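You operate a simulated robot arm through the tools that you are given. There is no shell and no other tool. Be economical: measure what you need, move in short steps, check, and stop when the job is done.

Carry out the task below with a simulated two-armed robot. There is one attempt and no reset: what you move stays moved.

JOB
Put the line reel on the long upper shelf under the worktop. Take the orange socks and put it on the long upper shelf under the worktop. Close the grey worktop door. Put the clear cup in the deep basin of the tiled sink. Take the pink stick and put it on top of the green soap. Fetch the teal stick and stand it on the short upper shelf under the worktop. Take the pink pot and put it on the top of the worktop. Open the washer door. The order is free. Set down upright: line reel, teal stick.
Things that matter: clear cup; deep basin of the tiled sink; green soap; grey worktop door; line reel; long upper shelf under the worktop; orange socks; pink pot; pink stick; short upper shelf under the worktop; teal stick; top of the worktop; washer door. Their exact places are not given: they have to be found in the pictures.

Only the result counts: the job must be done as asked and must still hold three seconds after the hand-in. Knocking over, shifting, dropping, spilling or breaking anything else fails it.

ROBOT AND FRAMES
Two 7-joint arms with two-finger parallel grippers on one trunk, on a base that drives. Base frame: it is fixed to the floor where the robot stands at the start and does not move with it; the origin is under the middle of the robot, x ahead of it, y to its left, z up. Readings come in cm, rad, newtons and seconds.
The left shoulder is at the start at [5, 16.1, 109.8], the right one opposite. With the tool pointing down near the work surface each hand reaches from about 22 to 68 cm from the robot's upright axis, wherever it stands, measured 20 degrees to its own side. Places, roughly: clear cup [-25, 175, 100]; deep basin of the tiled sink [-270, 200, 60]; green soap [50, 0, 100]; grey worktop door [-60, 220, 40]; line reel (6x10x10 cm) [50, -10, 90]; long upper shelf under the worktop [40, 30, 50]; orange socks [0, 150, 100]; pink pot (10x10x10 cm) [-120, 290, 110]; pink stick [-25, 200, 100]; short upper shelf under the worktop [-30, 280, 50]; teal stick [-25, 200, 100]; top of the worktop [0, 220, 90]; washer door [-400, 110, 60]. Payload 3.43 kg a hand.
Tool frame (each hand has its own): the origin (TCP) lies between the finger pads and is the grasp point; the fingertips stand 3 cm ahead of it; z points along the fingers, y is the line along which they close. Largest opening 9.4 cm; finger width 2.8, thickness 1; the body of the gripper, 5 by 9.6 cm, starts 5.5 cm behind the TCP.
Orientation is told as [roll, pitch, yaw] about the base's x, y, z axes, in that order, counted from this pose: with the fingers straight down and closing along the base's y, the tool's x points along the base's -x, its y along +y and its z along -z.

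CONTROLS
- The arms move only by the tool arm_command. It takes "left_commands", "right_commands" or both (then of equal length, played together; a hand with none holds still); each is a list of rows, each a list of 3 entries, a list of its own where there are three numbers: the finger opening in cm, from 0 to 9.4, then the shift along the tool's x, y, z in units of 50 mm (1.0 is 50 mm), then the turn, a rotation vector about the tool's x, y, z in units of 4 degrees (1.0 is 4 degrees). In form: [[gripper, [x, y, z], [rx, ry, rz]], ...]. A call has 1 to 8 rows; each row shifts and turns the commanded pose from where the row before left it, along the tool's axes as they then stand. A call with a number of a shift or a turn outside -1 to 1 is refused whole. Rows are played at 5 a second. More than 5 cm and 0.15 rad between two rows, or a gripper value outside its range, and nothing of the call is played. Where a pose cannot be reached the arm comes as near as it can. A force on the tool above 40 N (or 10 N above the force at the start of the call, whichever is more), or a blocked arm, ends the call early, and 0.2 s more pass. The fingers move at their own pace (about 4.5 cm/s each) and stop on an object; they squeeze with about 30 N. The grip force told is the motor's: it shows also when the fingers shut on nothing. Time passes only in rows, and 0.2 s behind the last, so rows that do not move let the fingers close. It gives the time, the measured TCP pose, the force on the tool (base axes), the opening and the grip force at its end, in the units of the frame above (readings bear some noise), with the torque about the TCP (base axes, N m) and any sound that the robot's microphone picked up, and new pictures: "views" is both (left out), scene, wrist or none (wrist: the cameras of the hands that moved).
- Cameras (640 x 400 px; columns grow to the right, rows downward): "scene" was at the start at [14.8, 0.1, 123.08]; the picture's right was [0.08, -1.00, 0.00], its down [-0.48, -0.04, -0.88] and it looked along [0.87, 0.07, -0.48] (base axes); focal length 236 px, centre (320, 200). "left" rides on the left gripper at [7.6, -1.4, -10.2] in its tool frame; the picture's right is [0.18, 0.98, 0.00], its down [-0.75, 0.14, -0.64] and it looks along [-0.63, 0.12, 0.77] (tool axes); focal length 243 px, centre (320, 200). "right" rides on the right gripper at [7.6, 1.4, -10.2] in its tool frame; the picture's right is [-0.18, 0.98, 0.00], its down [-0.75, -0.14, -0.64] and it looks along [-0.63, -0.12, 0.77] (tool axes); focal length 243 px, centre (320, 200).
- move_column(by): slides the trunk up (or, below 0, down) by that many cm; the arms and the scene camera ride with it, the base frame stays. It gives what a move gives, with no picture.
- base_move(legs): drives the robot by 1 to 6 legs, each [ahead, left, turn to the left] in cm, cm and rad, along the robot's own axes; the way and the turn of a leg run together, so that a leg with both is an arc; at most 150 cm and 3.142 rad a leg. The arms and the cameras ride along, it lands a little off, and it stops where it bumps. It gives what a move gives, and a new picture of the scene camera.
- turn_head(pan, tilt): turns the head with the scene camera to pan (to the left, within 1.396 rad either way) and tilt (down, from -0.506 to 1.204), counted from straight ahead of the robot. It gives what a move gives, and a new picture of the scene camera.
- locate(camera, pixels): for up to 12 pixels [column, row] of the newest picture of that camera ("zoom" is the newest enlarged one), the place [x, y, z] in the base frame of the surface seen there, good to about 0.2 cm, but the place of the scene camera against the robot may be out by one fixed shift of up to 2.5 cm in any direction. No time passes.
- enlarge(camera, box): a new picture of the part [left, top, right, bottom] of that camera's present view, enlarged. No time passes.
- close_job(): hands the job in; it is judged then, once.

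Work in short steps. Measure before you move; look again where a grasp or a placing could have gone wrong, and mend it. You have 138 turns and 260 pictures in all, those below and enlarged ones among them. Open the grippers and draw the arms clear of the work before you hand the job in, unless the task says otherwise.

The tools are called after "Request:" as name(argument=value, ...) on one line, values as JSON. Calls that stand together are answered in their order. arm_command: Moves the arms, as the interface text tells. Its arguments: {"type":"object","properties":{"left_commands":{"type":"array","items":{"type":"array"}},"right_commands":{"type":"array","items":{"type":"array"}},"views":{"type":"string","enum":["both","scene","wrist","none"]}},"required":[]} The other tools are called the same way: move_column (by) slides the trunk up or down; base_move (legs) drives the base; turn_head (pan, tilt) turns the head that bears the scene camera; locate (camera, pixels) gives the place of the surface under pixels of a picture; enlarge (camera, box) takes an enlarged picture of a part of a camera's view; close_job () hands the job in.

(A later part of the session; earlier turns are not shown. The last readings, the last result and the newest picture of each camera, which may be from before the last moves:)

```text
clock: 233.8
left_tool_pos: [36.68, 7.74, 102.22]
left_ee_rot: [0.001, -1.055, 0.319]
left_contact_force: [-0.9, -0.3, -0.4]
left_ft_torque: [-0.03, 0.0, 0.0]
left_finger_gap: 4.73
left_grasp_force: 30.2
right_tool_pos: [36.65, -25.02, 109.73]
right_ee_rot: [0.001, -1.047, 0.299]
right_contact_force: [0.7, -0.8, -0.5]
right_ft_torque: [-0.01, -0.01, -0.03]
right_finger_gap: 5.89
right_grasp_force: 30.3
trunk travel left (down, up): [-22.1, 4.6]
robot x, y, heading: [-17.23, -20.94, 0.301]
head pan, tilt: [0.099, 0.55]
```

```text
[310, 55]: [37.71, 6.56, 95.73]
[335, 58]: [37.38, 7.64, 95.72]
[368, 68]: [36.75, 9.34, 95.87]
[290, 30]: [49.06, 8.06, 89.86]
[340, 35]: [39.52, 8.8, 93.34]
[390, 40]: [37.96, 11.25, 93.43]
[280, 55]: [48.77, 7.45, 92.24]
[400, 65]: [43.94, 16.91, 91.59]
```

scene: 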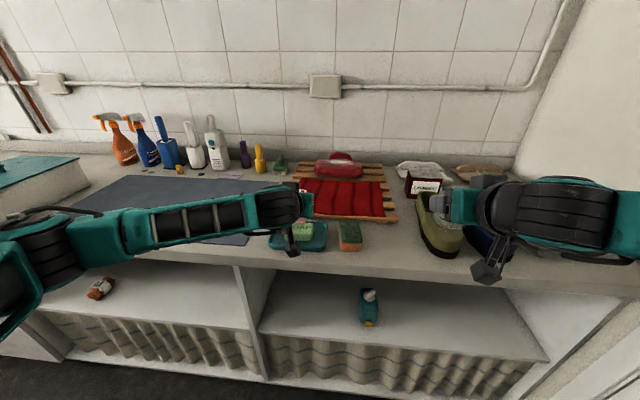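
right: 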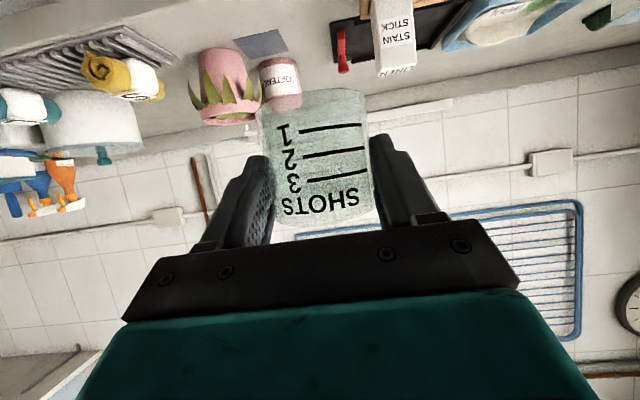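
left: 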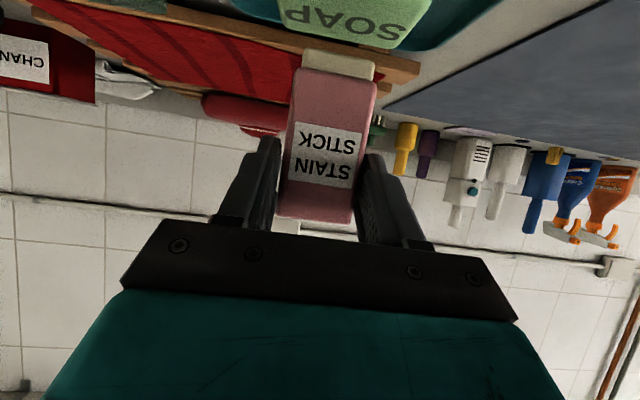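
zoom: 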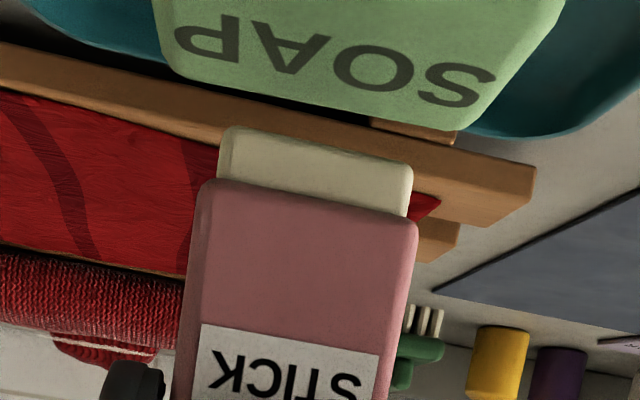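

The stick base centre is within 0.4 cm of the soap centre. I shift back 0.4 cm and lower until contact.

Request:
arm_command(left_commands=[[3, [0.21, 0, 0.03], [0, 0, 0]], [3, [0.17, 0, 0.1], [0, 0, 0]], [3, [0.05, 0, 0.03], [0, 0, 0]], [3, [0.03, 0, 0.017], [0, 0, 0]], [3, [0, 0, 0], [0, 0, 0]]], views="wrist")

```text
clock: 235.0
left_tool_pos: [36.14, 7.6, 100.42]
left_ee_rot: [0.0, -1.062, 0.321]
left_contact_force: [2.7, 1.0, 17.2]
left_ft_torque: [0.14, -0.67, 0.02]
left_finger_gap: 4.77
left_grasp_force: 29.5
right_tool_pos: [36.56, -25.08, 109.83]
right_ee_rot: [0.004, -1.049, 0.299]
right_contact_force: [0.6, -0.3, 0.1]
right_ft_torque: [0.03, -0.03, -0.01]
right_finger_gap: 5.87
right_grasp_force: 30.1
trunk travel left (down, up): [-22.1, 4.6]
robot x, y, heading: [-17.32, -20.74, 0.304]
head pan, tilt: [0.099, 0.55]
```

left: 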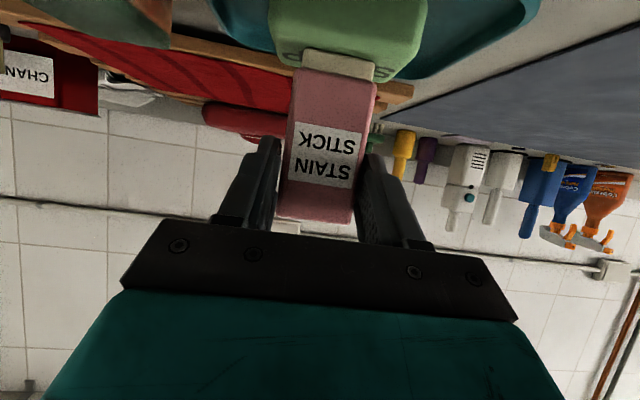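

Contact at z≈100.4. I ease the pressure slightly and open.

Request:
arm_command(left_commands=[[3, [-0.045, 0, -0.026], [0, 0, 0]], [3, [0, 0, 0], [0, 0, 0]], [5.4, [0, 0, 0], [0, 0, 0]], [6.6, [0, 0, 0], [0, 0, 0]], [7.6, [0, 0, 0], [0, 0, 0]], [7.6, [0, 0, 0], [0, 0, 0]]], views="wrist")

```text
clock: 236.4
left_tool_pos: [36.13, 7.53, 100.22]
left_ee_rot: [0.003, -1.053, 0.319]
left_contact_force: [-0.9, -1.0, 0.6]
left_ft_torque: [-0.01, 0.01, -0.01]
left_finger_gap: 7.58
left_grasp_force: 0.1
right_tool_pos: [36.6, -25.07, 109.81]
right_ee_rot: [0.002, -1.047, 0.299]
right_contact_force: [-0.1, -0.4, -0.5]
right_ft_torque: [-0.01, 0.02, 0.01]
right_finger_gap: 5.91
right_grasp_force: 30.1
trunk travel left (down, up): [-22.1, 4.6]
robot x, y, heading: [-17.22, -20.5, 0.298]
head pan, tilt: [0.099, 0.55]
```

left: 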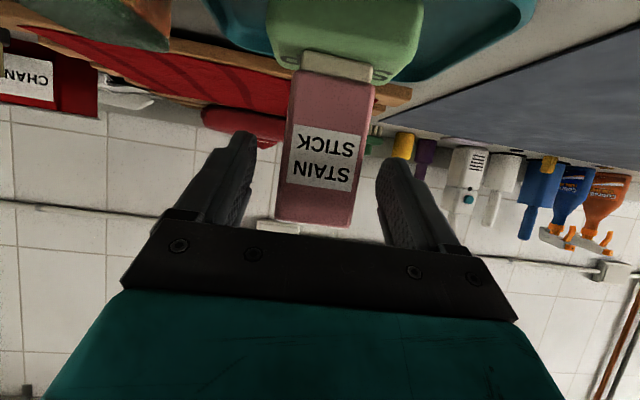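

Pink stands on the soap. I withdraw the left hand, then drive across the room towards the sink.

Request:
arm_command(left_commands=[[8.5, [0, 0, -0.5], [0, 0, 0]], [8.5, [0, 0, -0.7], [0, 0, 0]], [8.5, [0, 0, -0.8], [0, 0, 0]], [8.5, [0, 0, -0.8], [0, 0, 0]], [8.5, [0, 0, 0], [0, 0, 0]]], views="scene")

Request:
enlarge(camera="scene", box=[220, 150, 420, 280])

Request:
base_move(legs=[[-60, 0, 0], [0, 0, 1.57], [0, 90, 0], [100, 0, 0]])

Request:
turn_head(pan=0.4, tilt=0.45)

```text
clock: 237.6
left_tool_pos: [24.57, 3.76, 107.33]
left_ee_rot: [0.001, -1.053, 0.319]
left_contact_force: [0.1, -0.8, -0.7]
left_ft_torque: [0.01, 0.02, 0.01]
left_finger_gap: 8.52
left_grasp_force: 0.0
right_tool_pos: [36.6, -25.0, 109.77]
right_ee_rot: [0.003, -1.048, 0.299]
right_contact_force: [-0.8, 0.4, -0.1]
right_ft_torque: [0.0, 0.01, -0.05]
right_finger_gap: 5.87
right_grasp_force: 29.2
trunk travel left (down, up): [-22.1, 4.6]
robot x, y, heading: [-17.4, -20.62, 0.295]
head pan, tilt: [0.099, 0.55]
```

scene: 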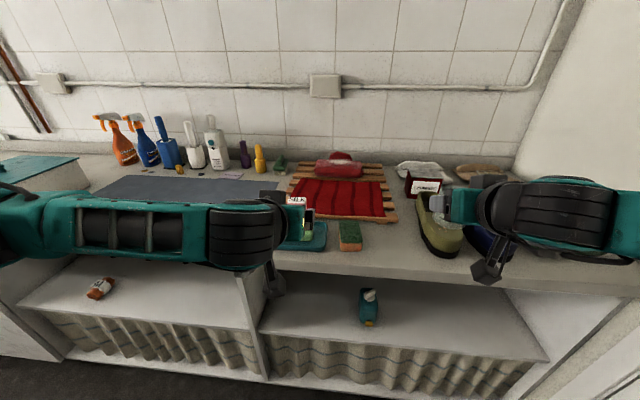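

```text
3.08 times, centred on (320, 215) of scene
```

zoom: 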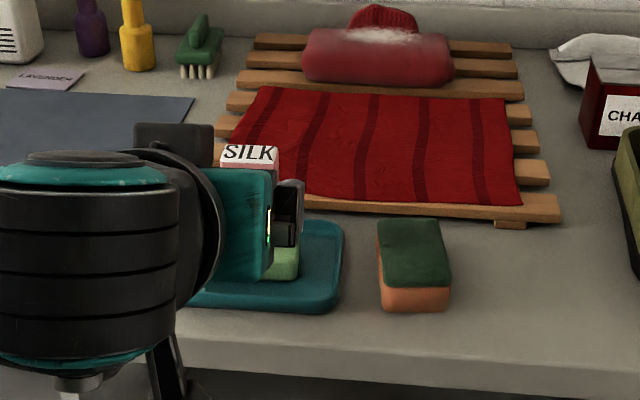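

```text
clock: 253.8
left_tool_pos: [-209.61, 73.07, 107.41]
left_ee_rot: [0.006, -1.056, 1.864]
left_contact_force: [8.0, 5.2, -1.2]
left_ft_torque: [0.0, 0.12, 0.42]
left_finger_gap: 7.96
left_grasp_force: 0.1
right_tool_pos: [-180.4, 84.34, 109.66]
right_ee_rot: [0.005, -1.046, 1.844]
right_contact_force: [-0.7, -0.2, -0.6]
right_ft_torque: [0.03, 0.02, 0.0]
right_finger_gap: 5.82
right_grasp_force: 30.0
trunk travel left (down, up): [-22.1, 4.6]
robot x, y, heading: [-186.25, 30.81, 1.848]
head pan, tilt: [0.099, 0.55]
```

scene: 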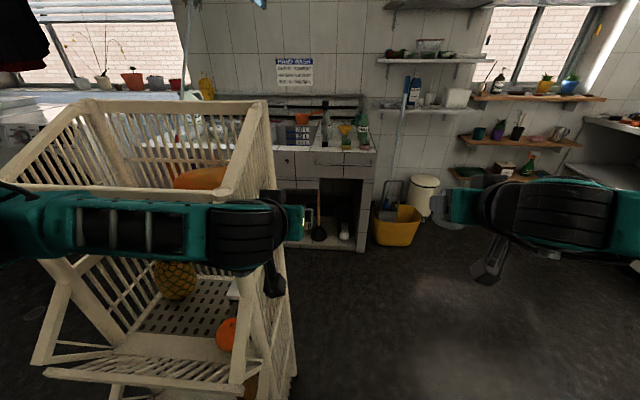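

```text
clock: 254.6
left_tool_pos: [-209.49, 73.07, 107.38]
left_ee_rot: [0.004, -1.054, 1.864]
left_contact_force: [7.8, 4.6, -1.0]
left_ft_torque: [-0.02, 0.13, 0.38]
left_finger_gap: 7.98
left_grasp_force: 0.1
right_tool_pos: [-180.41, 84.26, 109.83]
right_ee_rot: [0.003, -1.048, 1.845]
right_contact_force: [0.3, 0.7, 0.6]
right_ft_torque: [-0.03, -0.01, 0.02]
right_finger_gap: 5.8
right_grasp_force: 30.0
trunk travel left (down, up): [-22.1, 4.6]
robot x, y, heading: [-186.75, 30.21, 1.844]
head pan, tilt: [0.4, 0.45]
```

scene: 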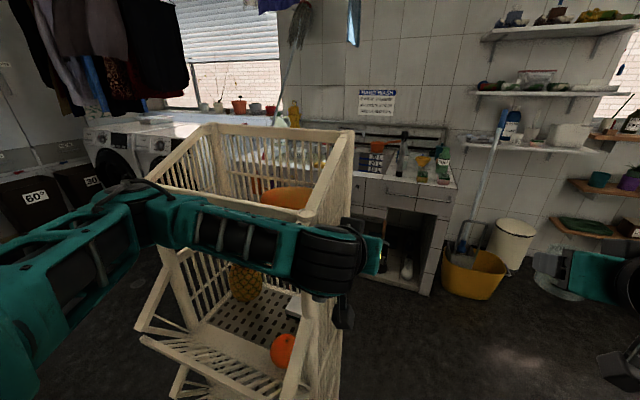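

The left gripper is touching a laundry trolley (≈9 N). I move away to the right at once and locate the sink area.

Request:
locate(camera="scene", pixels=[[410, 183], [450, 185], [430, 290], [475, 280], [340, 140], [350, 210], [390, 165], [145, 140], [320, 230], [405, 150], [440, 165], [510, 250]])

Request:
base_move(legs=[[0, -14, 0]])

Request:
turn_head(pan=0.5, tilt=0.5)

```text
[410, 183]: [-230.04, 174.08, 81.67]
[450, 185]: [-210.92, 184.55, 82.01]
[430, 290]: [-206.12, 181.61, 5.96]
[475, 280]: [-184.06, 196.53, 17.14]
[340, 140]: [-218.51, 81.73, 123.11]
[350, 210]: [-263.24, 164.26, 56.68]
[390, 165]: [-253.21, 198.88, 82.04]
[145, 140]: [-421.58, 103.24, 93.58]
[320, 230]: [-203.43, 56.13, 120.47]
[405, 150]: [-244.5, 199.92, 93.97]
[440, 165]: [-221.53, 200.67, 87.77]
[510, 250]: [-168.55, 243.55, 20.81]
```

```text
clock: 255.9
left_tool_pos: [-196.22, 76.69, 107.39]
left_ee_rot: [0.001, -1.054, 1.864]
left_contact_force: [0.1, -0.8, 0.5]
left_ft_torque: [0.02, -0.02, -0.01]
left_finger_gap: 8.5
left_grasp_force: 0.0
right_tool_pos: [-167.12, 87.81, 109.73]
right_ee_rot: [0.001, -1.048, 1.843]
right_contact_force: [-0.2, -0.2, -1.0]
right_ft_torque: [-0.01, 0.04, 0.0]
right_finger_gap: 5.81
right_grasp_force: 29.9
trunk travel left (down, up): [-22.1, 4.6]
robot x, y, heading: [-172.67, 33.8, 1.845]
head pan, tilt: [0.4, 0.45]
```

scene: 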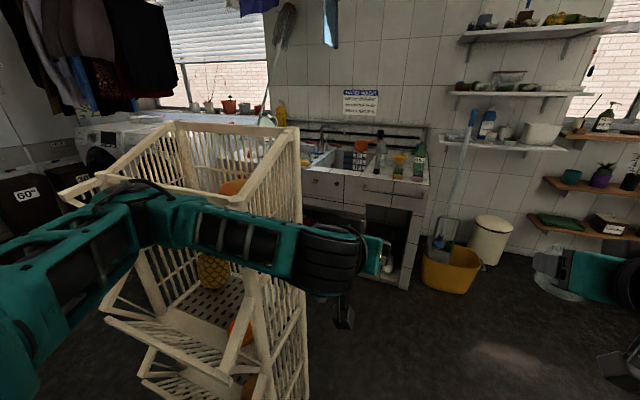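

```text
clock: 256.6
left_tool_pos: [-196.2, 76.8, 107.27]
left_ee_rot: [0.0, -1.055, 1.865]
left_contact_force: [0.6, 0.7, -0.6]
left_ft_torque: [-0.01, -0.02, -0.02]
left_finger_gap: 8.49
left_grasp_force: 0.0
right_tool_pos: [-167.15, 87.96, 109.75]
right_ee_rot: [0.001, -1.046, 1.843]
right_contact_force: [0.5, -0.6, -1.2]
right_ft_torque: [-0.03, 0.0, -0.01]
right_finger_gap: 5.82
right_grasp_force: 30.6
trunk travel left (down, up): [-22.1, 4.6]
robot x, y, heading: [-172.87, 34.41, 1.839]
head pan, tilt: [0.499, 0.499]
```

scene: 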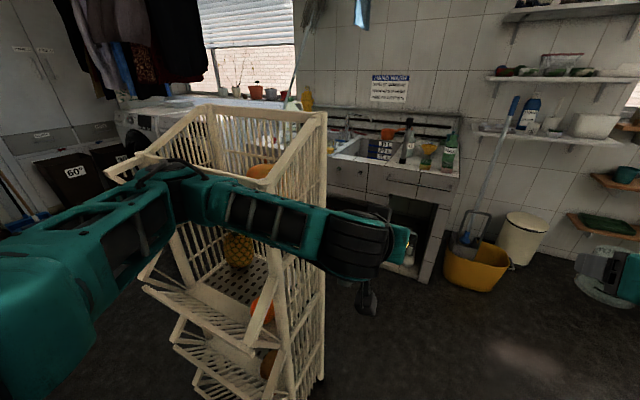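

I locate the trolley's and basin's outlines to plan the standing spot.

Request:
locate(camera="scene", pixels=[[325, 113], [210, 107], [112, 165], [265, 190], [335, 155], [388, 158], [348, 142], [400, 145], [375, 150], [432, 178], [330, 190], [320, 375]])

Request:
enlarge(camera="scene", box=[300, 90, 480, 210])

```text
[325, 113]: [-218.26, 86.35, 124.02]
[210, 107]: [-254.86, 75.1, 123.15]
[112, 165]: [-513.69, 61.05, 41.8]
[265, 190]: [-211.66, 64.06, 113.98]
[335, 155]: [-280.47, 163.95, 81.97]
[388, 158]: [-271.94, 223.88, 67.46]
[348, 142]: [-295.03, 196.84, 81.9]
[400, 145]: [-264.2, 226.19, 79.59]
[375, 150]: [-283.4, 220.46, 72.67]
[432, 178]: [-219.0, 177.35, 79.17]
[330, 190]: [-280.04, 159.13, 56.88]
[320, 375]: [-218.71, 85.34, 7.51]
```

```text
3.33 times, centred on (390, 150) of scene
```

zoom: 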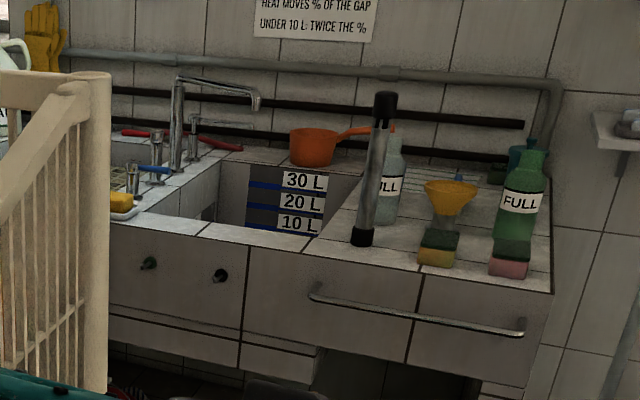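

Basin spans u −222…−186, v 242…293; the trolley's far side is at v≈146. I steepen the right hand, tuck the left arm back, and drive around into the lane before the sink.

Request:
arm_command(left_commands=[[8.5, [0.2, 0.2, -0.6], [0, 1, 0]], [8.5, [0.2, 0.2, -0.6], [0, 1, 0]], [8.5, [0.2, 0.2, -0.6], [0, 1, 0]], [8.5, [0.2, 0, -0.6], [0, 1, 0]], [8.5, [0.2, 0, -0.6], [0, 1, 0]], [6, [0.2, 0, 0], [0, 1, 0]], [3, [0, 0, 0], [0, 1, 0]], [3, [0, 0, 0], [0, 1, 0]]], right_commands=[[5, [0, 0.3, 0], [0, 1, 0]], [5, [0, 0.3, 0], [0, 1, 0]], [5, [0, 0.3, 0], [0, 1, 0]], [5, [0, 0.3, 0], [0, 1, 0]], [5, [0, 0, 0], [0, 1, 0]], [5, [0, 0, 0], [0, 1, 0]], [5, [0, 0, 0], [0, 1, 0]], [5, [0, 0, 0], [0, 1, 0]]], views="none")

Request:
base_move(legs=[[0, 0, 0.027], [105, 0, 0]])

Request:
turn_head(pan=0.5, tilt=0.7)

```text
clock: 258.4
left_tool_pos: [-194.0, 64.04, 112.63]
left_ee_rot: [0.001, -0.495, 1.866]
left_contact_force: [-0.8, -0.1, 0.3]
left_ft_torque: [0.02, 0.01, 0.01]
left_finger_gap: 3.0
left_grasp_force: 0.1
left hand out of reach, approached as far as the arm can: row 3, 4, 5
right_tool_pos: [-172.97, 86.37, 109.74]
right_ee_rot: [0.001, -0.489, 1.845]
right_contact_force: [0.5, 0.0, -0.8]
right_ft_torque: [0.04, 0.0, -0.03]
right_finger_gap: 5.79
right_grasp_force: 30.5
trunk travel left (down, up): [-22.1, 4.6]
robot x, y, heading: [-173.03, 34.08, 1.844]
head pan, tilt: [0.499, 0.499]
```

```text
clock: 261.0
left_tool_pos: [-200.81, 84.74, 113.43]
left_ee_rot: [-0.005, -0.521, 1.912]
left_contact_force: [-1.1, 0.6, -0.6]
left_ft_torque: [-0.02, -0.02, -0.02]
left_finger_gap: 3.02
left_grasp_force: 0.0
right_tool_pos: [-180.26, 107.9, 109.96]
right_ee_rot: [0.002, -0.493, 1.88]
right_contact_force: [-1.5, 0.2, -1.1]
right_ft_torque: [0.03, 0.02, -0.01]
right_finger_gap: 5.79
right_grasp_force: 30.5
trunk travel left (down, up): [-22.1, 4.6]
robot x, y, heading: [-178.84, 56.14, 1.878]
head pan, tilt: [0.499, 0.499]
stopped in leg 2: the robot was blocked; the commanded pose is now the measured one
```

scene: 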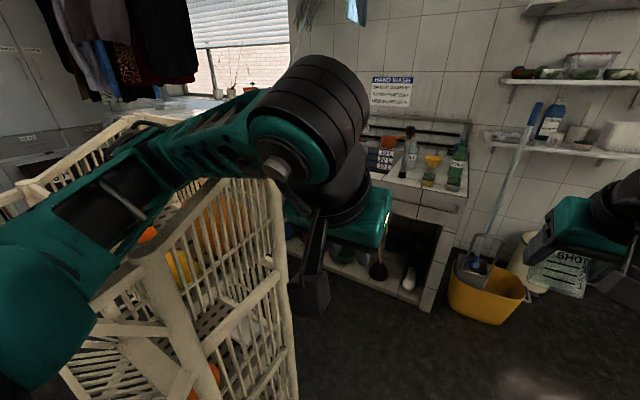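

```text
clock: 261.8
left_tool_pos: [-200.97, 84.9, 113.5]
left_ee_rot: [-0.006, -0.52, 1.91]
left_contact_force: [0.3, 0.3, 0.4]
left_ft_torque: [0.0, 0.01, -0.01]
left_finger_gap: 2.99
left_grasp_force: 0.0
right_tool_pos: [-180.21, 107.77, 110.02]
right_ee_rot: [0.002, -0.496, 1.879]
right_contact_force: [-0.6, 0.0, -0.1]
right_ft_torque: [-0.02, -0.06, 0.0]
right_finger_gap: 5.76
right_grasp_force: 30.0
trunk travel left (down, up): [-22.1, 4.6]
robot x, y, heading: [-178.38, 56.08, 1.877]
head pan, tilt: [0.499, 0.7]
```

scene: 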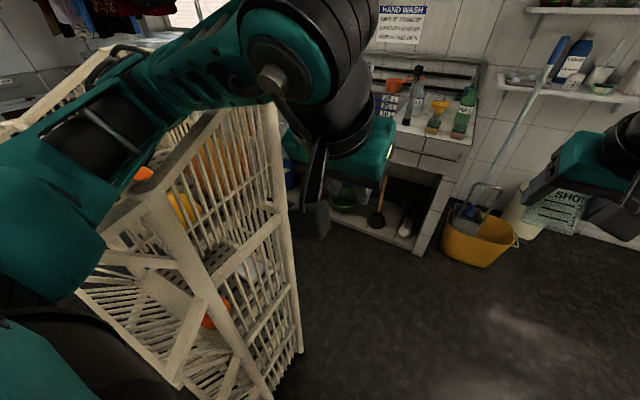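

The left elbow is against the trolley. I back off a little, move well to the right, then go forward past it.

Request:
base_move(legs=[[-5, 0, 0], [0, -35, 0]])

Request:
base_move(legs=[[86, 0, -0.01]])

Request:
turn_head(pan=1.0, tilt=0.6)

```text
clock: 264.6
left_tool_pos: [-165.84, 91.16, 113.05]
left_ee_rot: [-0.005, -0.512, 1.911]
left_contact_force: [-0.4, 0.3, 0.5]
left_ft_torque: [0.02, 0.0, 0.0]
left_finger_gap: 3.0
left_grasp_force: 0.0
right_tool_pos: [-145.4, 114.13, 109.69]
right_ee_rot: [0.001, -0.489, 1.879]
right_contact_force: [1.0, 0.4, -0.4]
right_ft_torque: [0.0, 0.0, 0.05]
right_finger_gap: 5.79
right_grasp_force: 30.4
trunk travel left (down, up): [-22.1, 4.6]
robot x, y, heading: [-143.32, 61.96, 1.878]
head pan, tilt: [0.499, 0.7]
```

scene: 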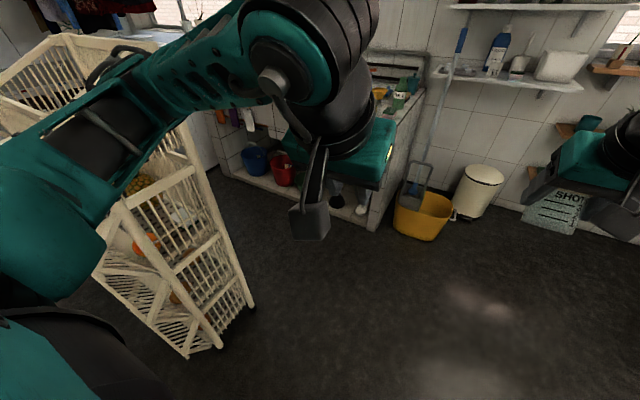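

```text
clock: 269.2
left_tool_pos: [-191.86, 175.0, 113.14]
left_ee_rot: [-0.003, -0.511, 1.9]
left_contact_force: [0.1, 0.7, 0.1]
left_ft_torque: [-0.02, 0.0, -0.01]
left_finger_gap: 3.01
left_grasp_force: 0.0
right_tool_pos: [-171.14, 197.75, 109.65]
right_ee_rot: [0.002, -0.488, 1.87]
right_contact_force: [0.2, -0.2, -0.3]
right_ft_torque: [0.0, 0.01, 0.0]
right_finger_gap: 5.78
right_grasp_force: 30.3
trunk travel left (down, up): [-22.1, 4.6]
robot x, y, heading: [-169.5, 145.8, 1.87]
head pan, tilt: [0.499, 0.7]
```

scene: 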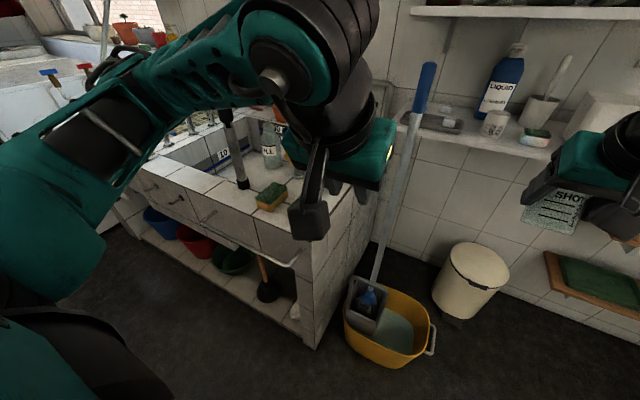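

```text
clock: 270.1
left_tool_pos: [-191.85, 175.05, 113.05]
left_ee_rot: [-0.005, -0.511, 1.901]
left_contact_force: [0.0, -0.2, -0.3]
left_ft_torque: [0.02, 0.0, -0.02]
left_finger_gap: 2.98
left_grasp_force: 0.0
right_tool_pos: [-171.17, 197.8, 109.74]
right_ee_rot: [0.0, -0.49, 1.871]
right_contact_force: [0.4, 0.1, -0.2]
right_ft_torque: [-0.01, 0.0, -0.03]
right_finger_gap: 5.8
right_grasp_force: 29.8
trunk travel left (down, up): [-22.1, 4.6]
robot x, y, heading: [-169.88, 145.76, 1.869]
head pan, tilt: [1.0, 0.6]
```

scene: 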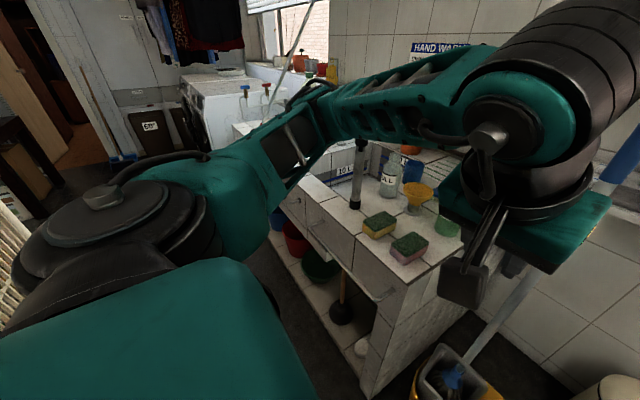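

Robot is now in the lane (v≈189). I drive 97 cm left to bring the right hand in line with the deep basin.

Request:
base_move(legs=[[0, 50, 0], [0, 47, 0]])

Request:
turn_head(pan=-0.1, tilt=0.85)

```text
clock: 275.4
left_tool_pos: [-282.97, 147.04, 113.08]
left_ee_rot: [-0.003, -0.512, 1.899]
left_contact_force: [0.9, 1.0, -0.5]
left_ft_torque: [0.02, 0.01, -0.03]
left_finger_gap: 3.02
left_grasp_force: 0.0
right_tool_pos: [-262.05, 169.75, 109.77]
right_ee_rot: [-0.001, -0.49, 1.868]
right_contact_force: [-0.7, -0.1, -1.0]
right_ft_torque: [0.01, -0.01, 0.02]
right_finger_gap: 5.77
right_grasp_force: 29.9
trunk travel left (down, up): [-22.1, 4.6]
robot x, y, heading: [-261.16, 117.67, 1.866]
head pan, tilt: [1.0, 0.6]
```

scene: 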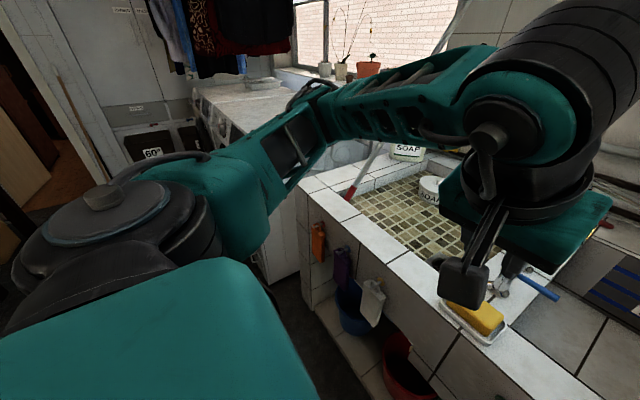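

```text
clock: 276.7
left_tool_pos: [-282.97, 147.13, 113.05]
left_ee_rot: [-0.003, -0.512, 1.897]
left_contact_force: [0.2, 0.3, 0.3]
left_ft_torque: [0.01, -0.01, -0.04]
left_finger_gap: 3.0
left_grasp_force: 0.0
right_tool_pos: [-262.05, 169.63, 109.76]
right_ee_rot: [0.0, -0.49, 1.869]
right_contact_force: [-0.1, -0.5, -1.1]
right_ft_torque: [0.01, 0.01, 0.01]
right_finger_gap: 5.81
right_grasp_force: 30.1
trunk travel left (down, up): [-22.1, 4.6]
robot x, y, heading: [-260.68, 117.46, 1.868]
head pan, tilt: [-0.099, 0.85]
```

scene: 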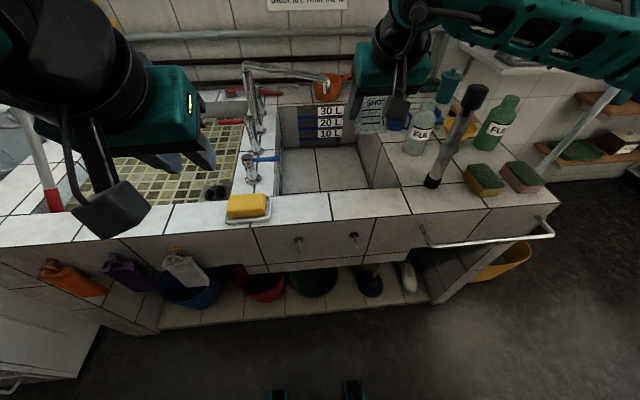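

The deep basin lies at (280–390,110–190). I locate its corners and floor.

Request:
locate(camera="scene", pixels=[[281, 196], [370, 192], [398, 188], [330, 170], [310, 150], [355, 150], [330, 130], [372, 150], [280, 160], [400, 190], [440, 150], [330, 62]])

```text
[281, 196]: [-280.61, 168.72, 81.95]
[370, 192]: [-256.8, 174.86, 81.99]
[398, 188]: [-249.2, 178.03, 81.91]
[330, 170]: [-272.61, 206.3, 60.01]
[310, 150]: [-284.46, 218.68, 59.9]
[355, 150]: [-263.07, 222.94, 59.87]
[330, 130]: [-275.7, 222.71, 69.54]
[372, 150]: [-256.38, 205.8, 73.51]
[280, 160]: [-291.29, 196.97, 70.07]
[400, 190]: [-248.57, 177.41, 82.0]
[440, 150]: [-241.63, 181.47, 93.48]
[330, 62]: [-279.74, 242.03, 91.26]
```

I check the tap spout that reaches over the basin.

Request:
locate(camera="scene", pixels=[[326, 84], [327, 90], [300, 76], [246, 68], [255, 140], [250, 178], [468, 100], [432, 183], [415, 140]])

Request:
enlarge(camera="scene", box=[220, 40, 500, 215])

```text
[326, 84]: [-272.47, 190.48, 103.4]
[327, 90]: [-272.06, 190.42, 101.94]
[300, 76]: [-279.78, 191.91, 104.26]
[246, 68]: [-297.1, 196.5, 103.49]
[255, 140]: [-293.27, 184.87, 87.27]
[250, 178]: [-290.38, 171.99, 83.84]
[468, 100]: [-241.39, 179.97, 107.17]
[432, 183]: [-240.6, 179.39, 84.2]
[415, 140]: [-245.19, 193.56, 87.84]
```

```text
2.29 times, centred on (360, 128) of scene
```

zoom: 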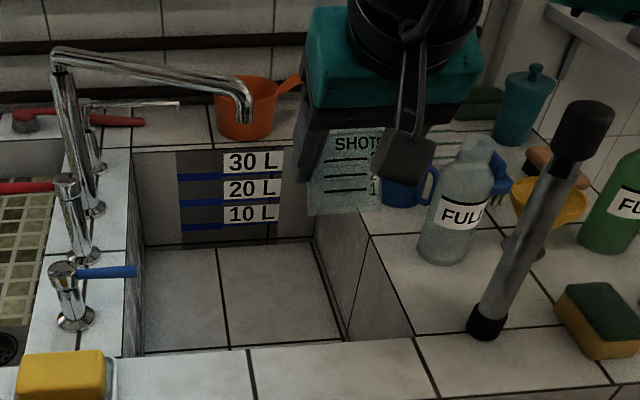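

The spout tip is at u≈−204, v≈262, z≈102, and a tall tube at u≈−177. I'll descend in the front part of the basin at u≈−200, v≈254 with a nearly vertical hand. First rotate the hand and drive forward.

Request:
arm_command(right_commands=[[5, [0, 0, 0], [0, 1, 0]], [5, [0, 0, 0], [0, 1, 0]], [5, [0, 0, 0], [0, 1, 0]], [5, [0, 0, 0], [0, 1, 0]], [5, [0, 0, 0], [0, 1, 0]]], views="none")

Request:
base_move(legs=[[12, 0, 0]])

Request:
arm_command(right_commands=[[5, [0, 0, 0], [0, 0, 0]]], views="wrist")

```text
clock: 277.9
left_tool_pos: [-282.88, 147.02, 113.04]
left_ee_rot: [-0.003, -0.512, 1.897]
left_contact_force: [-0.6, -0.3, -0.3]
left_ft_torque: [0.01, -0.01, -0.01]
left_finger_gap: 3.01
left_grasp_force: 0.0
right_tool_pos: [-261.94, 169.65, 109.7]
right_ee_rot: [0.003, -0.138, 1.868]
right_contact_force: [-1.2, -0.2, -0.6]
right_ft_torque: [-0.01, -0.03, -0.01]
right_finger_gap: 5.78
right_grasp_force: 30.1
trunk travel left (down, up): [-22.1, 4.6]
robot x, y, heading: [-260.95, 117.59, 1.866]
head pan, tilt: [-0.099, 0.85]
```

```text
clock: 279.1
left_tool_pos: [-286.22, 158.17, 112.87]
left_ee_rot: [-0.003, -0.51, 1.896]
left_contact_force: [-1.1, -0.1, -0.1]
left_ft_torque: [0.0, 0.0, 0.03]
left_finger_gap: 3.0
left_grasp_force: 0.0
right_tool_pos: [-265.39, 180.72, 109.69]
right_ee_rot: [0.002, -0.139, 1.869]
right_contact_force: [-0.6, 0.9, -0.7]
right_ft_torque: [-0.01, -0.03, 0.01]
right_finger_gap: 5.79
right_grasp_force: 30.1
trunk travel left (down, up): [-22.1, 4.6]
robot x, y, heading: [-264.19, 128.52, 1.865]
head pan, tilt: [-0.099, 0.85]
```

scene: 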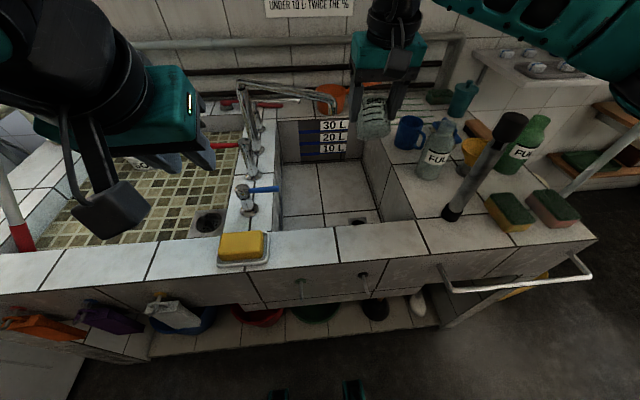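

```text
clock: 279.5
left_tool_pos: [-286.11, 158.03, 113.03]
left_ee_rot: [-0.005, -0.511, 1.897]
left_contact_force: [-0.6, 0.5, 0.1]
left_ft_torque: [-0.01, -0.03, 0.02]
left_finger_gap: 2.97
left_grasp_force: 0.0
right_tool_pos: [-265.29, 180.51, 109.79]
right_ee_rot: [0.0, -0.141, 1.87]
right_contact_force: [-0.3, 1.1, -0.7]
right_ft_torque: [0.04, 0.01, -0.02]
right_finger_gap: 5.77
right_grasp_force: 30.3
trunk travel left (down, up): [-22.1, 4.6]
robot x, y, heading: [-264.02, 128.56, 1.867]
head pan, tilt: [-0.099, 0.85]
```

right: 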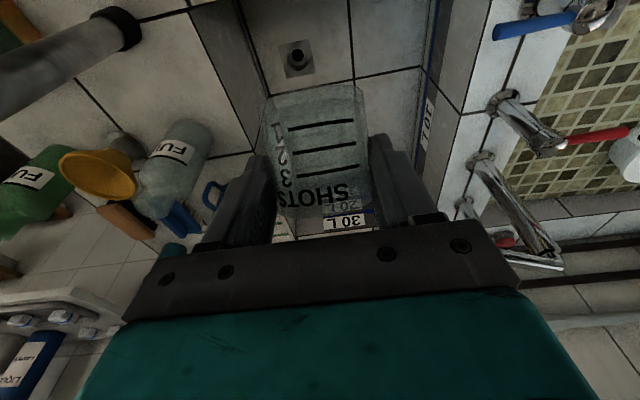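

I verify the spout, basin edges and tube positions with the wrist camera.

Request:
locate(camera="right", pixels=[[555, 262], [510, 258], [540, 240], [290, 50], [240, 60], [255, 100], [425, 70], [380, 100], [60, 90], [180, 150], [345, 225], [460, 60]])

```text
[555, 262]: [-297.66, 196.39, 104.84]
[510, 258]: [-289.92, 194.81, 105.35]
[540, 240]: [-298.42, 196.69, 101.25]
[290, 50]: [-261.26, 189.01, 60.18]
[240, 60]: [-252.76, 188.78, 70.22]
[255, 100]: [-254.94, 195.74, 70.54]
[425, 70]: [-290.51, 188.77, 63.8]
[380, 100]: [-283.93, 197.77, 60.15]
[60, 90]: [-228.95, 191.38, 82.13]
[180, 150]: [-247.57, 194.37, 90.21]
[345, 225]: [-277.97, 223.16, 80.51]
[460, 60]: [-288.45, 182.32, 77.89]
```

Camera clearance at the front rim requires v≥256, and the spout sits left, so I shift the hand right 5.7 and forward 6.7 cm, then lower the trunk.

Request:
arm_command(right_commands=[[5, [-0.66, -0.57, 0.09], [0, 0, 0]], [5, [-0.66, -0.57, 0.09], [0, 0, 0]], [5, [0, 0, 0], [0, 0, 0]]], views="none")

Request:
move_column(by=-20)

Request:
arm_command(right_commands=[[5, [0.07, 0, 0.5], [0, 0, 0]], [5, [0.07, 0, 0.5], [0, 0, 0]], [5, [0.07, 0, 0.5], [0, 0, 0]], [5, [0, 0, 0], [0, 0, 0]]], views="both")

```text
clock: 280.3
left_tool_pos: [-286.2, 158.01, 113.02]
left_ee_rot: [-0.004, -0.512, 1.897]
left_contact_force: [0.0, 0.9, -0.1]
left_ft_torque: [-0.02, -0.02, -0.01]
left_finger_gap: 2.98
left_grasp_force: 0.0
right_tool_pos: [-261.62, 188.59, 109.85]
right_ee_rot: [0.002, -0.142, 1.869]
right_contact_force: [1.0, 0.2, -0.3]
right_ft_torque: [-0.01, 0.0, -0.02]
right_finger_gap: 5.82
right_grasp_force: 29.8
trunk travel left (down, up): [-22.1, 4.6]
robot x, y, heading: [-264.04, 128.36, 1.866]
head pan, tilt: [-0.099, 0.85]
```

```text
clock: 282.5
left_tool_pos: [-286.2, 158.0, 93.14]
left_ee_rot: [-0.004, -0.51, 1.896]
left_contact_force: [0.7, -0.7, -0.7]
left_ft_torque: [0.0, -0.03, 0.01]
left_finger_gap: 3.0
left_grasp_force: 0.0
right_tool_pos: [-261.61, 188.34, 89.94]
right_ee_rot: [0.002, -0.14, 1.87]
right_contact_force: [0.5, 0.3, -0.9]
right_ft_torque: [0.03, 0.01, 0.03]
right_finger_gap: 5.77
right_grasp_force: 30.2
trunk travel left (down, up): [-2.1, 24.6]
robot x, y, heading: [-264.28, 128.66, 1.869]
head pan, tilt: [-0.099, 0.85]
```

```text
clock: 283.5
left_tool_pos: [-286.29, 157.97, 93.01]
left_ee_rot: [-0.004, -0.512, 1.897]
left_contact_force: [-0.1, 0.5, -0.1]
left_ft_torque: [-0.01, -0.02, 0.0]
left_finger_gap: 3.0
left_grasp_force: 0.1
right_tool_pos: [-261.47, 188.43, 82.19]
right_ee_rot: [0.001, -0.14, 1.867]
right_contact_force: [0.2, -0.8, -0.9]
right_ft_torque: [0.05, 0.03, 0.03]
right_finger_gap: 5.79
right_grasp_force: 29.9
trunk travel left (down, up): [-2.1, 24.6]
robot x, y, heading: [-264.4, 128.45, 1.866]
head pan, tilt: [-0.099, 0.85]
```

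scene: 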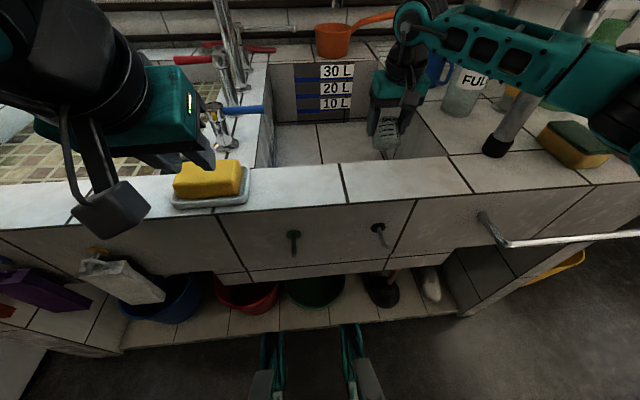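
right: 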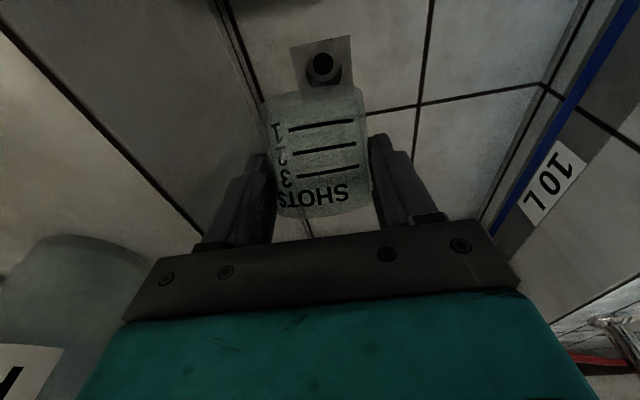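

The forearm passes close to the tall tube at (510,125). I measure their separation before lowering more.

Request:
locate(camera="scene", pixels=[[520, 112], [505, 135], [495, 150], [545, 60], [560, 85], [530, 85], [600, 100], [480, 60], [450, 30], [590, 30]])

Request:
enlarge(camera="scene", box=[380, 0, 640, 180])

```text
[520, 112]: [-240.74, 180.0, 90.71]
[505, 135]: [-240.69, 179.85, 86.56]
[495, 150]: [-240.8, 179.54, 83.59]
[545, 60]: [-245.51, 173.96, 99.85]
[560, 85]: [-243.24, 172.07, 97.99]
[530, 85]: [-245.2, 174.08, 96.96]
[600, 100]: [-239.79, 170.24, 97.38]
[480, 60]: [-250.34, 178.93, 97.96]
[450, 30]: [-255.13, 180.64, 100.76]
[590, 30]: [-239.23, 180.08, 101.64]
```

```text
2.22 times, centred on (510, 90) of scene
```

zoom: 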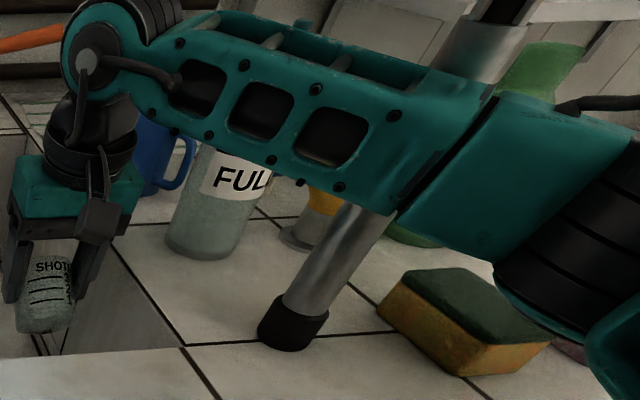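

Tube is still standing but very near the forearm. I raise and retract the left hand, then swing the base left with a right turn so the right forearm moves away from the tube while the hand stays over the basin.

Request:
arm_command(left_commands=[[3, [-0.39, 0, -0.7], [0, 0, 0]], [3, [-0.39, 0, -0.7], [0, 0, 0]], [3, [-0.39, 0, -0.7], [0, 0, 0]], [3, [0.3, 0, -0.85], [0, 0, 0]], [3, [0.3, 0, -0.85], [0, 0, 0]]], views="none")

Request:
base_move(legs=[[1, 5, -0.09], [1, 5, -0.09]])

```text
clock: 284.7
left_tool_pos: [-283.75, 151.66, 111.05]
left_ee_rot: [-0.004, -0.512, 1.895]
left_contact_force: [-0.6, -0.3, 0.3]
left_ft_torque: [0.03, -0.03, 0.01]
left_finger_gap: 3.0
left_grasp_force: 0.1
right_tool_pos: [-261.55, 188.44, 82.2]
right_ee_rot: [0.002, -0.142, 1.87]
right_contact_force: [0.4, -0.3, -0.5]
right_ft_torque: [-0.01, -0.02, -0.04]
right_finger_gap: 5.78
right_grasp_force: 30.1
trunk travel left (down, up): [-2.1, 24.6]
robot x, y, heading: [-264.18, 128.52, 1.87]
head pan, tilt: [-0.099, 0.85]
```

```text
clock: 286.2
left_tool_pos: [-289.64, 154.7, 110.89]
left_ee_rot: [-0.002, -0.511, 1.72]
left_contact_force: [0.0, 1.5, 0.5]
left_ft_torque: [0.0, -0.05, 0.01]
left_finger_gap: 2.99
left_grasp_force: 0.2
right_tool_pos: [-261.15, 186.92, 82.08]
right_ee_rot: [0.0, -0.14, 1.69]
right_contact_force: [0.3, 0.0, -1.5]
right_ft_torque: [-0.04, 0.0, 0.01]
right_finger_gap: 5.79
right_grasp_force: 30.5
trunk travel left (down, up): [-2.1, 24.6]
robot x, y, heading: [-274.46, 128.29, 1.688]
head pan, tilt: [-0.099, 0.85]
```

scene: 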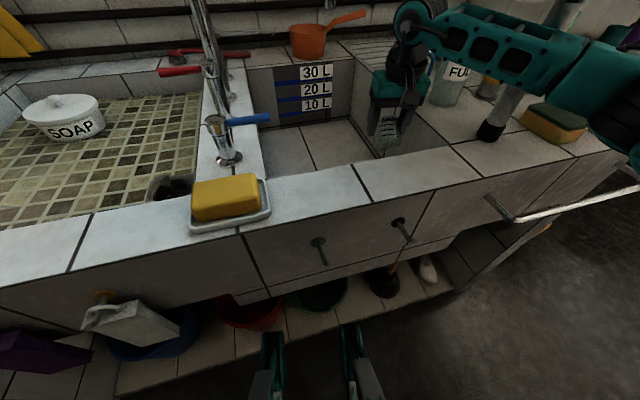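

The hand stayed in place and the forearm swung away. One more small step with a bit more forward for camera clearance, then I lower in stages.

Request:
base_move(legs=[[4.5, 5, -0.08]])

Request:
arm_command(right_commands=[[5, [0.07, 0, 0.5], [0, 0, 0]], [5, [0.07, 0, 0.5], [0, 0, 0]], [5, [0.07, 0, 0.5], [0, 0, 0]], [5, [0.07, 0, 0.5], [0, 0, 0]], [5, [0, 0, 0], [0, 0, 0]]], views="both")

```text
clock: 287.0
left_tool_pos: [-290.48, 155.84, 110.93]
left_ee_rot: [-0.004, -0.508, 1.685]
left_contact_force: [-0.5, 0.1, 0.1]
left_ft_torque: [0.02, 0.01, 0.02]
left_finger_gap: 3.01
left_grasp_force: 0.0
right_tool_pos: [-260.86, 187.24, 82.14]
right_ee_rot: [0.002, -0.141, 1.655]
right_contact_force: [0.3, 1.1, -0.6]
right_ft_torque: [0.01, 0.01, 0.0]
right_finger_gap: 5.79
right_grasp_force: 30.5
trunk travel left (down, up): [-2.1, 24.6]
robot x, y, heading: [-276.15, 128.87, 1.653]
head pan, tilt: [-0.099, 0.85]
stopped in leg 1: the robot was blocked; the commanded pose is now the measured one
```

scene: 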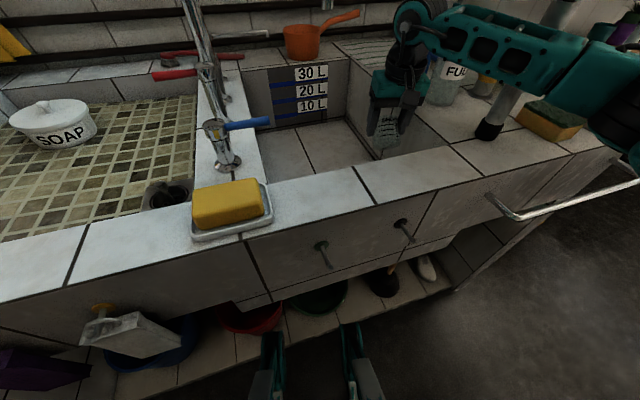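

```text
clock: 288.1
left_tool_pos: [-290.39, 155.97, 111.01]
left_ee_rot: [-0.003, -0.511, 1.687]
left_contact_force: [-0.1, 0.1, 0.7]
left_ft_torque: [0.02, 0.0, 0.04]
left_finger_gap: 3.0
left_grasp_force: 0.0
right_tool_pos: [-260.85, 187.41, 73.43]
right_ee_rot: [0.011, -0.155, 1.648]
right_contact_force: [-0.6, 3.3, 5.0]
right_ft_torque: [-0.91, -0.03, 0.01]
right_finger_gap: 5.82
right_grasp_force: 30.0
trunk travel left (down, up): [-2.1, 24.6]
robot x, y, heading: [-276.33, 129.16, 1.652]
head pan, tilt: [-0.099, 0.85]
stopped in row 5 (right hand): the force on the tool passed its limit (the readings are from after the stop); the commanded pose is now the measured one
```

scene: 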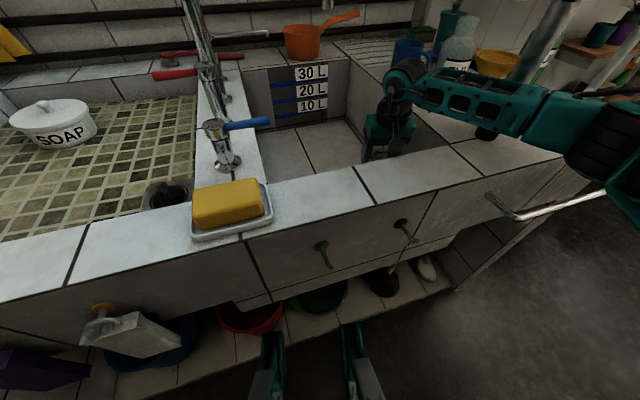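
right: 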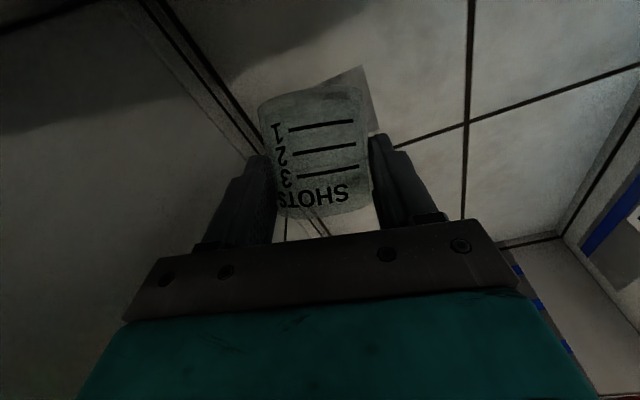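

The wrist camera touches the front rim (as torque shows). I raise 1.5 cm, move 4 cm forward and 1.5 left, then continue down.

Request:
arm_command(right_commands=[[5, [-0.05, 0, -0.3], [0, 0, 0]], [5, [-0.8, 0.3, 0.12], [0, 0, 0]], [5, [0.05, 0, 0.4], [0, 0, 0]], [5, [0.05, 0, 0.4], [0, 0, 0]], [5, [0.04, 0, 0.3], [0, 0, 0]], [5, [0, 0, 0], [0, 0, 0]]], views="both")

```text
clock: 289.5
left_tool_pos: [-290.37, 155.83, 110.97]
left_ee_rot: [-0.002, -0.51, 1.686]
left_contact_force: [0.4, 0.5, 0.5]
left_ft_torque: [0.0, 0.02, -0.01]
left_finger_gap: 3.01
left_grasp_force: 0.0
right_tool_pos: [-262.56, 191.33, 69.23]
right_ee_rot: [0.009, -0.155, 1.653]
right_contact_force: [-0.8, 0.7, -0.9]
right_ft_torque: [0.01, 0.0, 0.01]
right_finger_gap: 5.8
right_grasp_force: 30.1
trunk travel left (down, up): [-2.1, 24.6]
robot x, y, heading: [-276.23, 129.09, 1.655]
head pan, tilt: [-0.099, 0.85]
```

scene: 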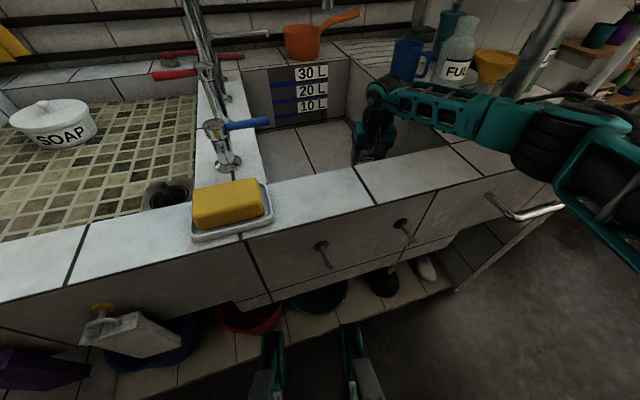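
right: 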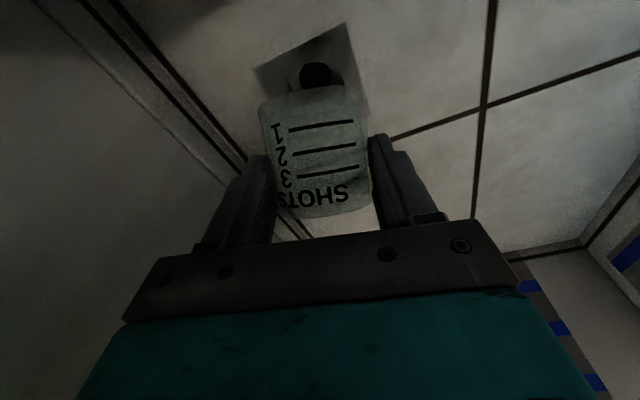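

Clear. I lower the final ~4 cm until contact.

Request:
arm_command(right_commands=[[5, [0.04, 0, 0.3], [0, 0, 0]], [5, [0.03, 0, 0.25], [0, 0, 0]], [5, [0.02, 0, 0.15], [0, 0, 0]], [5, [0.02, 0, 0.12], [0, 0, 0]], [5, [0, 0, 0], [0, 0, 0]]], views="wrist")

```text
clock: 290.7
left_tool_pos: [-290.56, 155.65, 111.07]
left_ee_rot: [-0.006, -0.514, 1.687]
left_contact_force: [0.5, -0.6, -0.2]
left_ft_torque: [0.01, 0.02, 0.03]
left_finger_gap: 2.98
left_grasp_force: 0.1
right_tool_pos: [-262.85, 191.65, 65.72]
right_ee_rot: [0.01, -0.165, 1.65]
right_contact_force: [3.8, 4.8, 25.5]
right_ft_torque: [-0.13, -0.23, 0.02]
right_finger_gap: 5.81
right_grasp_force: 29.7
trunk travel left (down, up): [-2.1, 24.6]
robot x, y, heading: [-276.12, 128.96, 1.651]
head pan, tilt: [-0.099, 0.85]
```

right: 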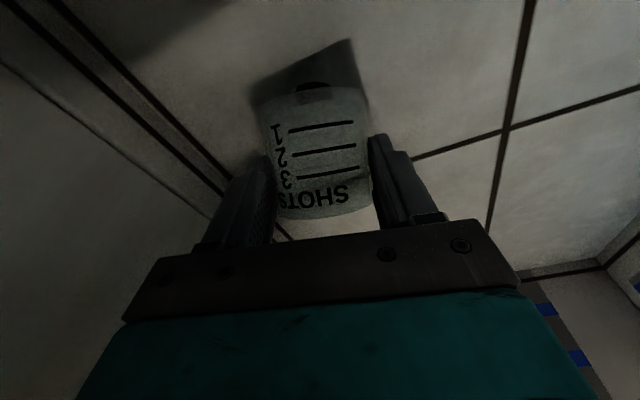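

The cup touches the basin floor (25 N). I ease up, open, and lift the hand away.

Request:
arm_command(right_commands=[[5, [-0.01, 0, -0.06], [0, 0, 0]], [6.6, [0, 0, 0], [0, 0, 0]], [8, [0, 0, 0], [0, 0, 0]], [9, [0, 0, 0], [0, 0, 0]], [9, [0, 0, -0.6], [0, 0, 0]], [9, [0, 0, -0.9], [0, 0, 0]], [9, [0, 0, -0.9], [0, 0, 0]], [9, [0, 0, -0.9], [0, 0, 0]]], views="both")

```text
clock: 292.5
left_tool_pos: [-290.51, 155.88, 110.92]
left_ee_rot: [-0.006, -0.509, 1.686]
left_contact_force: [0.3, -0.7, -0.4]
left_ft_torque: [0.01, -0.01, 0.0]
left_finger_gap: 3.02
left_grasp_force: 0.0
right_tool_pos: [-262.47, 189.12, 81.88]
right_ee_rot: [0.009, -0.155, 1.649]
right_contact_force: [0.1, -0.2, -0.2]
right_ft_torque: [0.02, 0.0, 0.02]
right_finger_gap: 9.01
right_grasp_force: 0.0
trunk travel left (down, up): [-2.1, 24.6]
robot x, y, heading: [-276.62, 129.18, 1.651]
head pan, tilt: [-0.099, 0.85]
```

scene: 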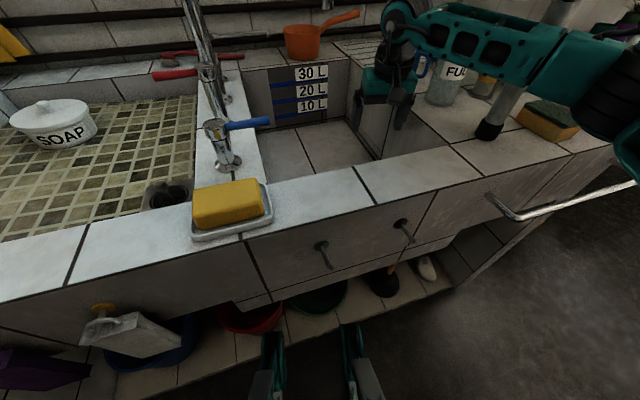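
right: 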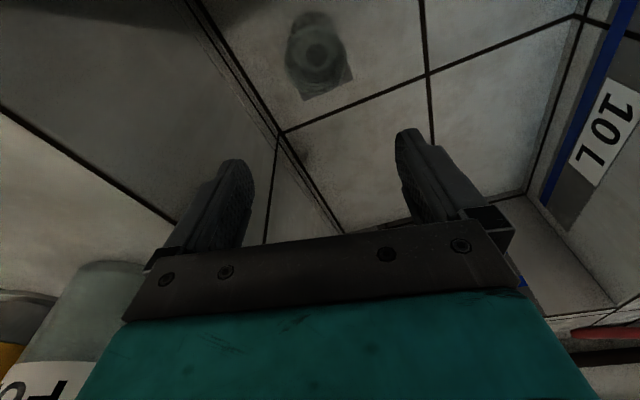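

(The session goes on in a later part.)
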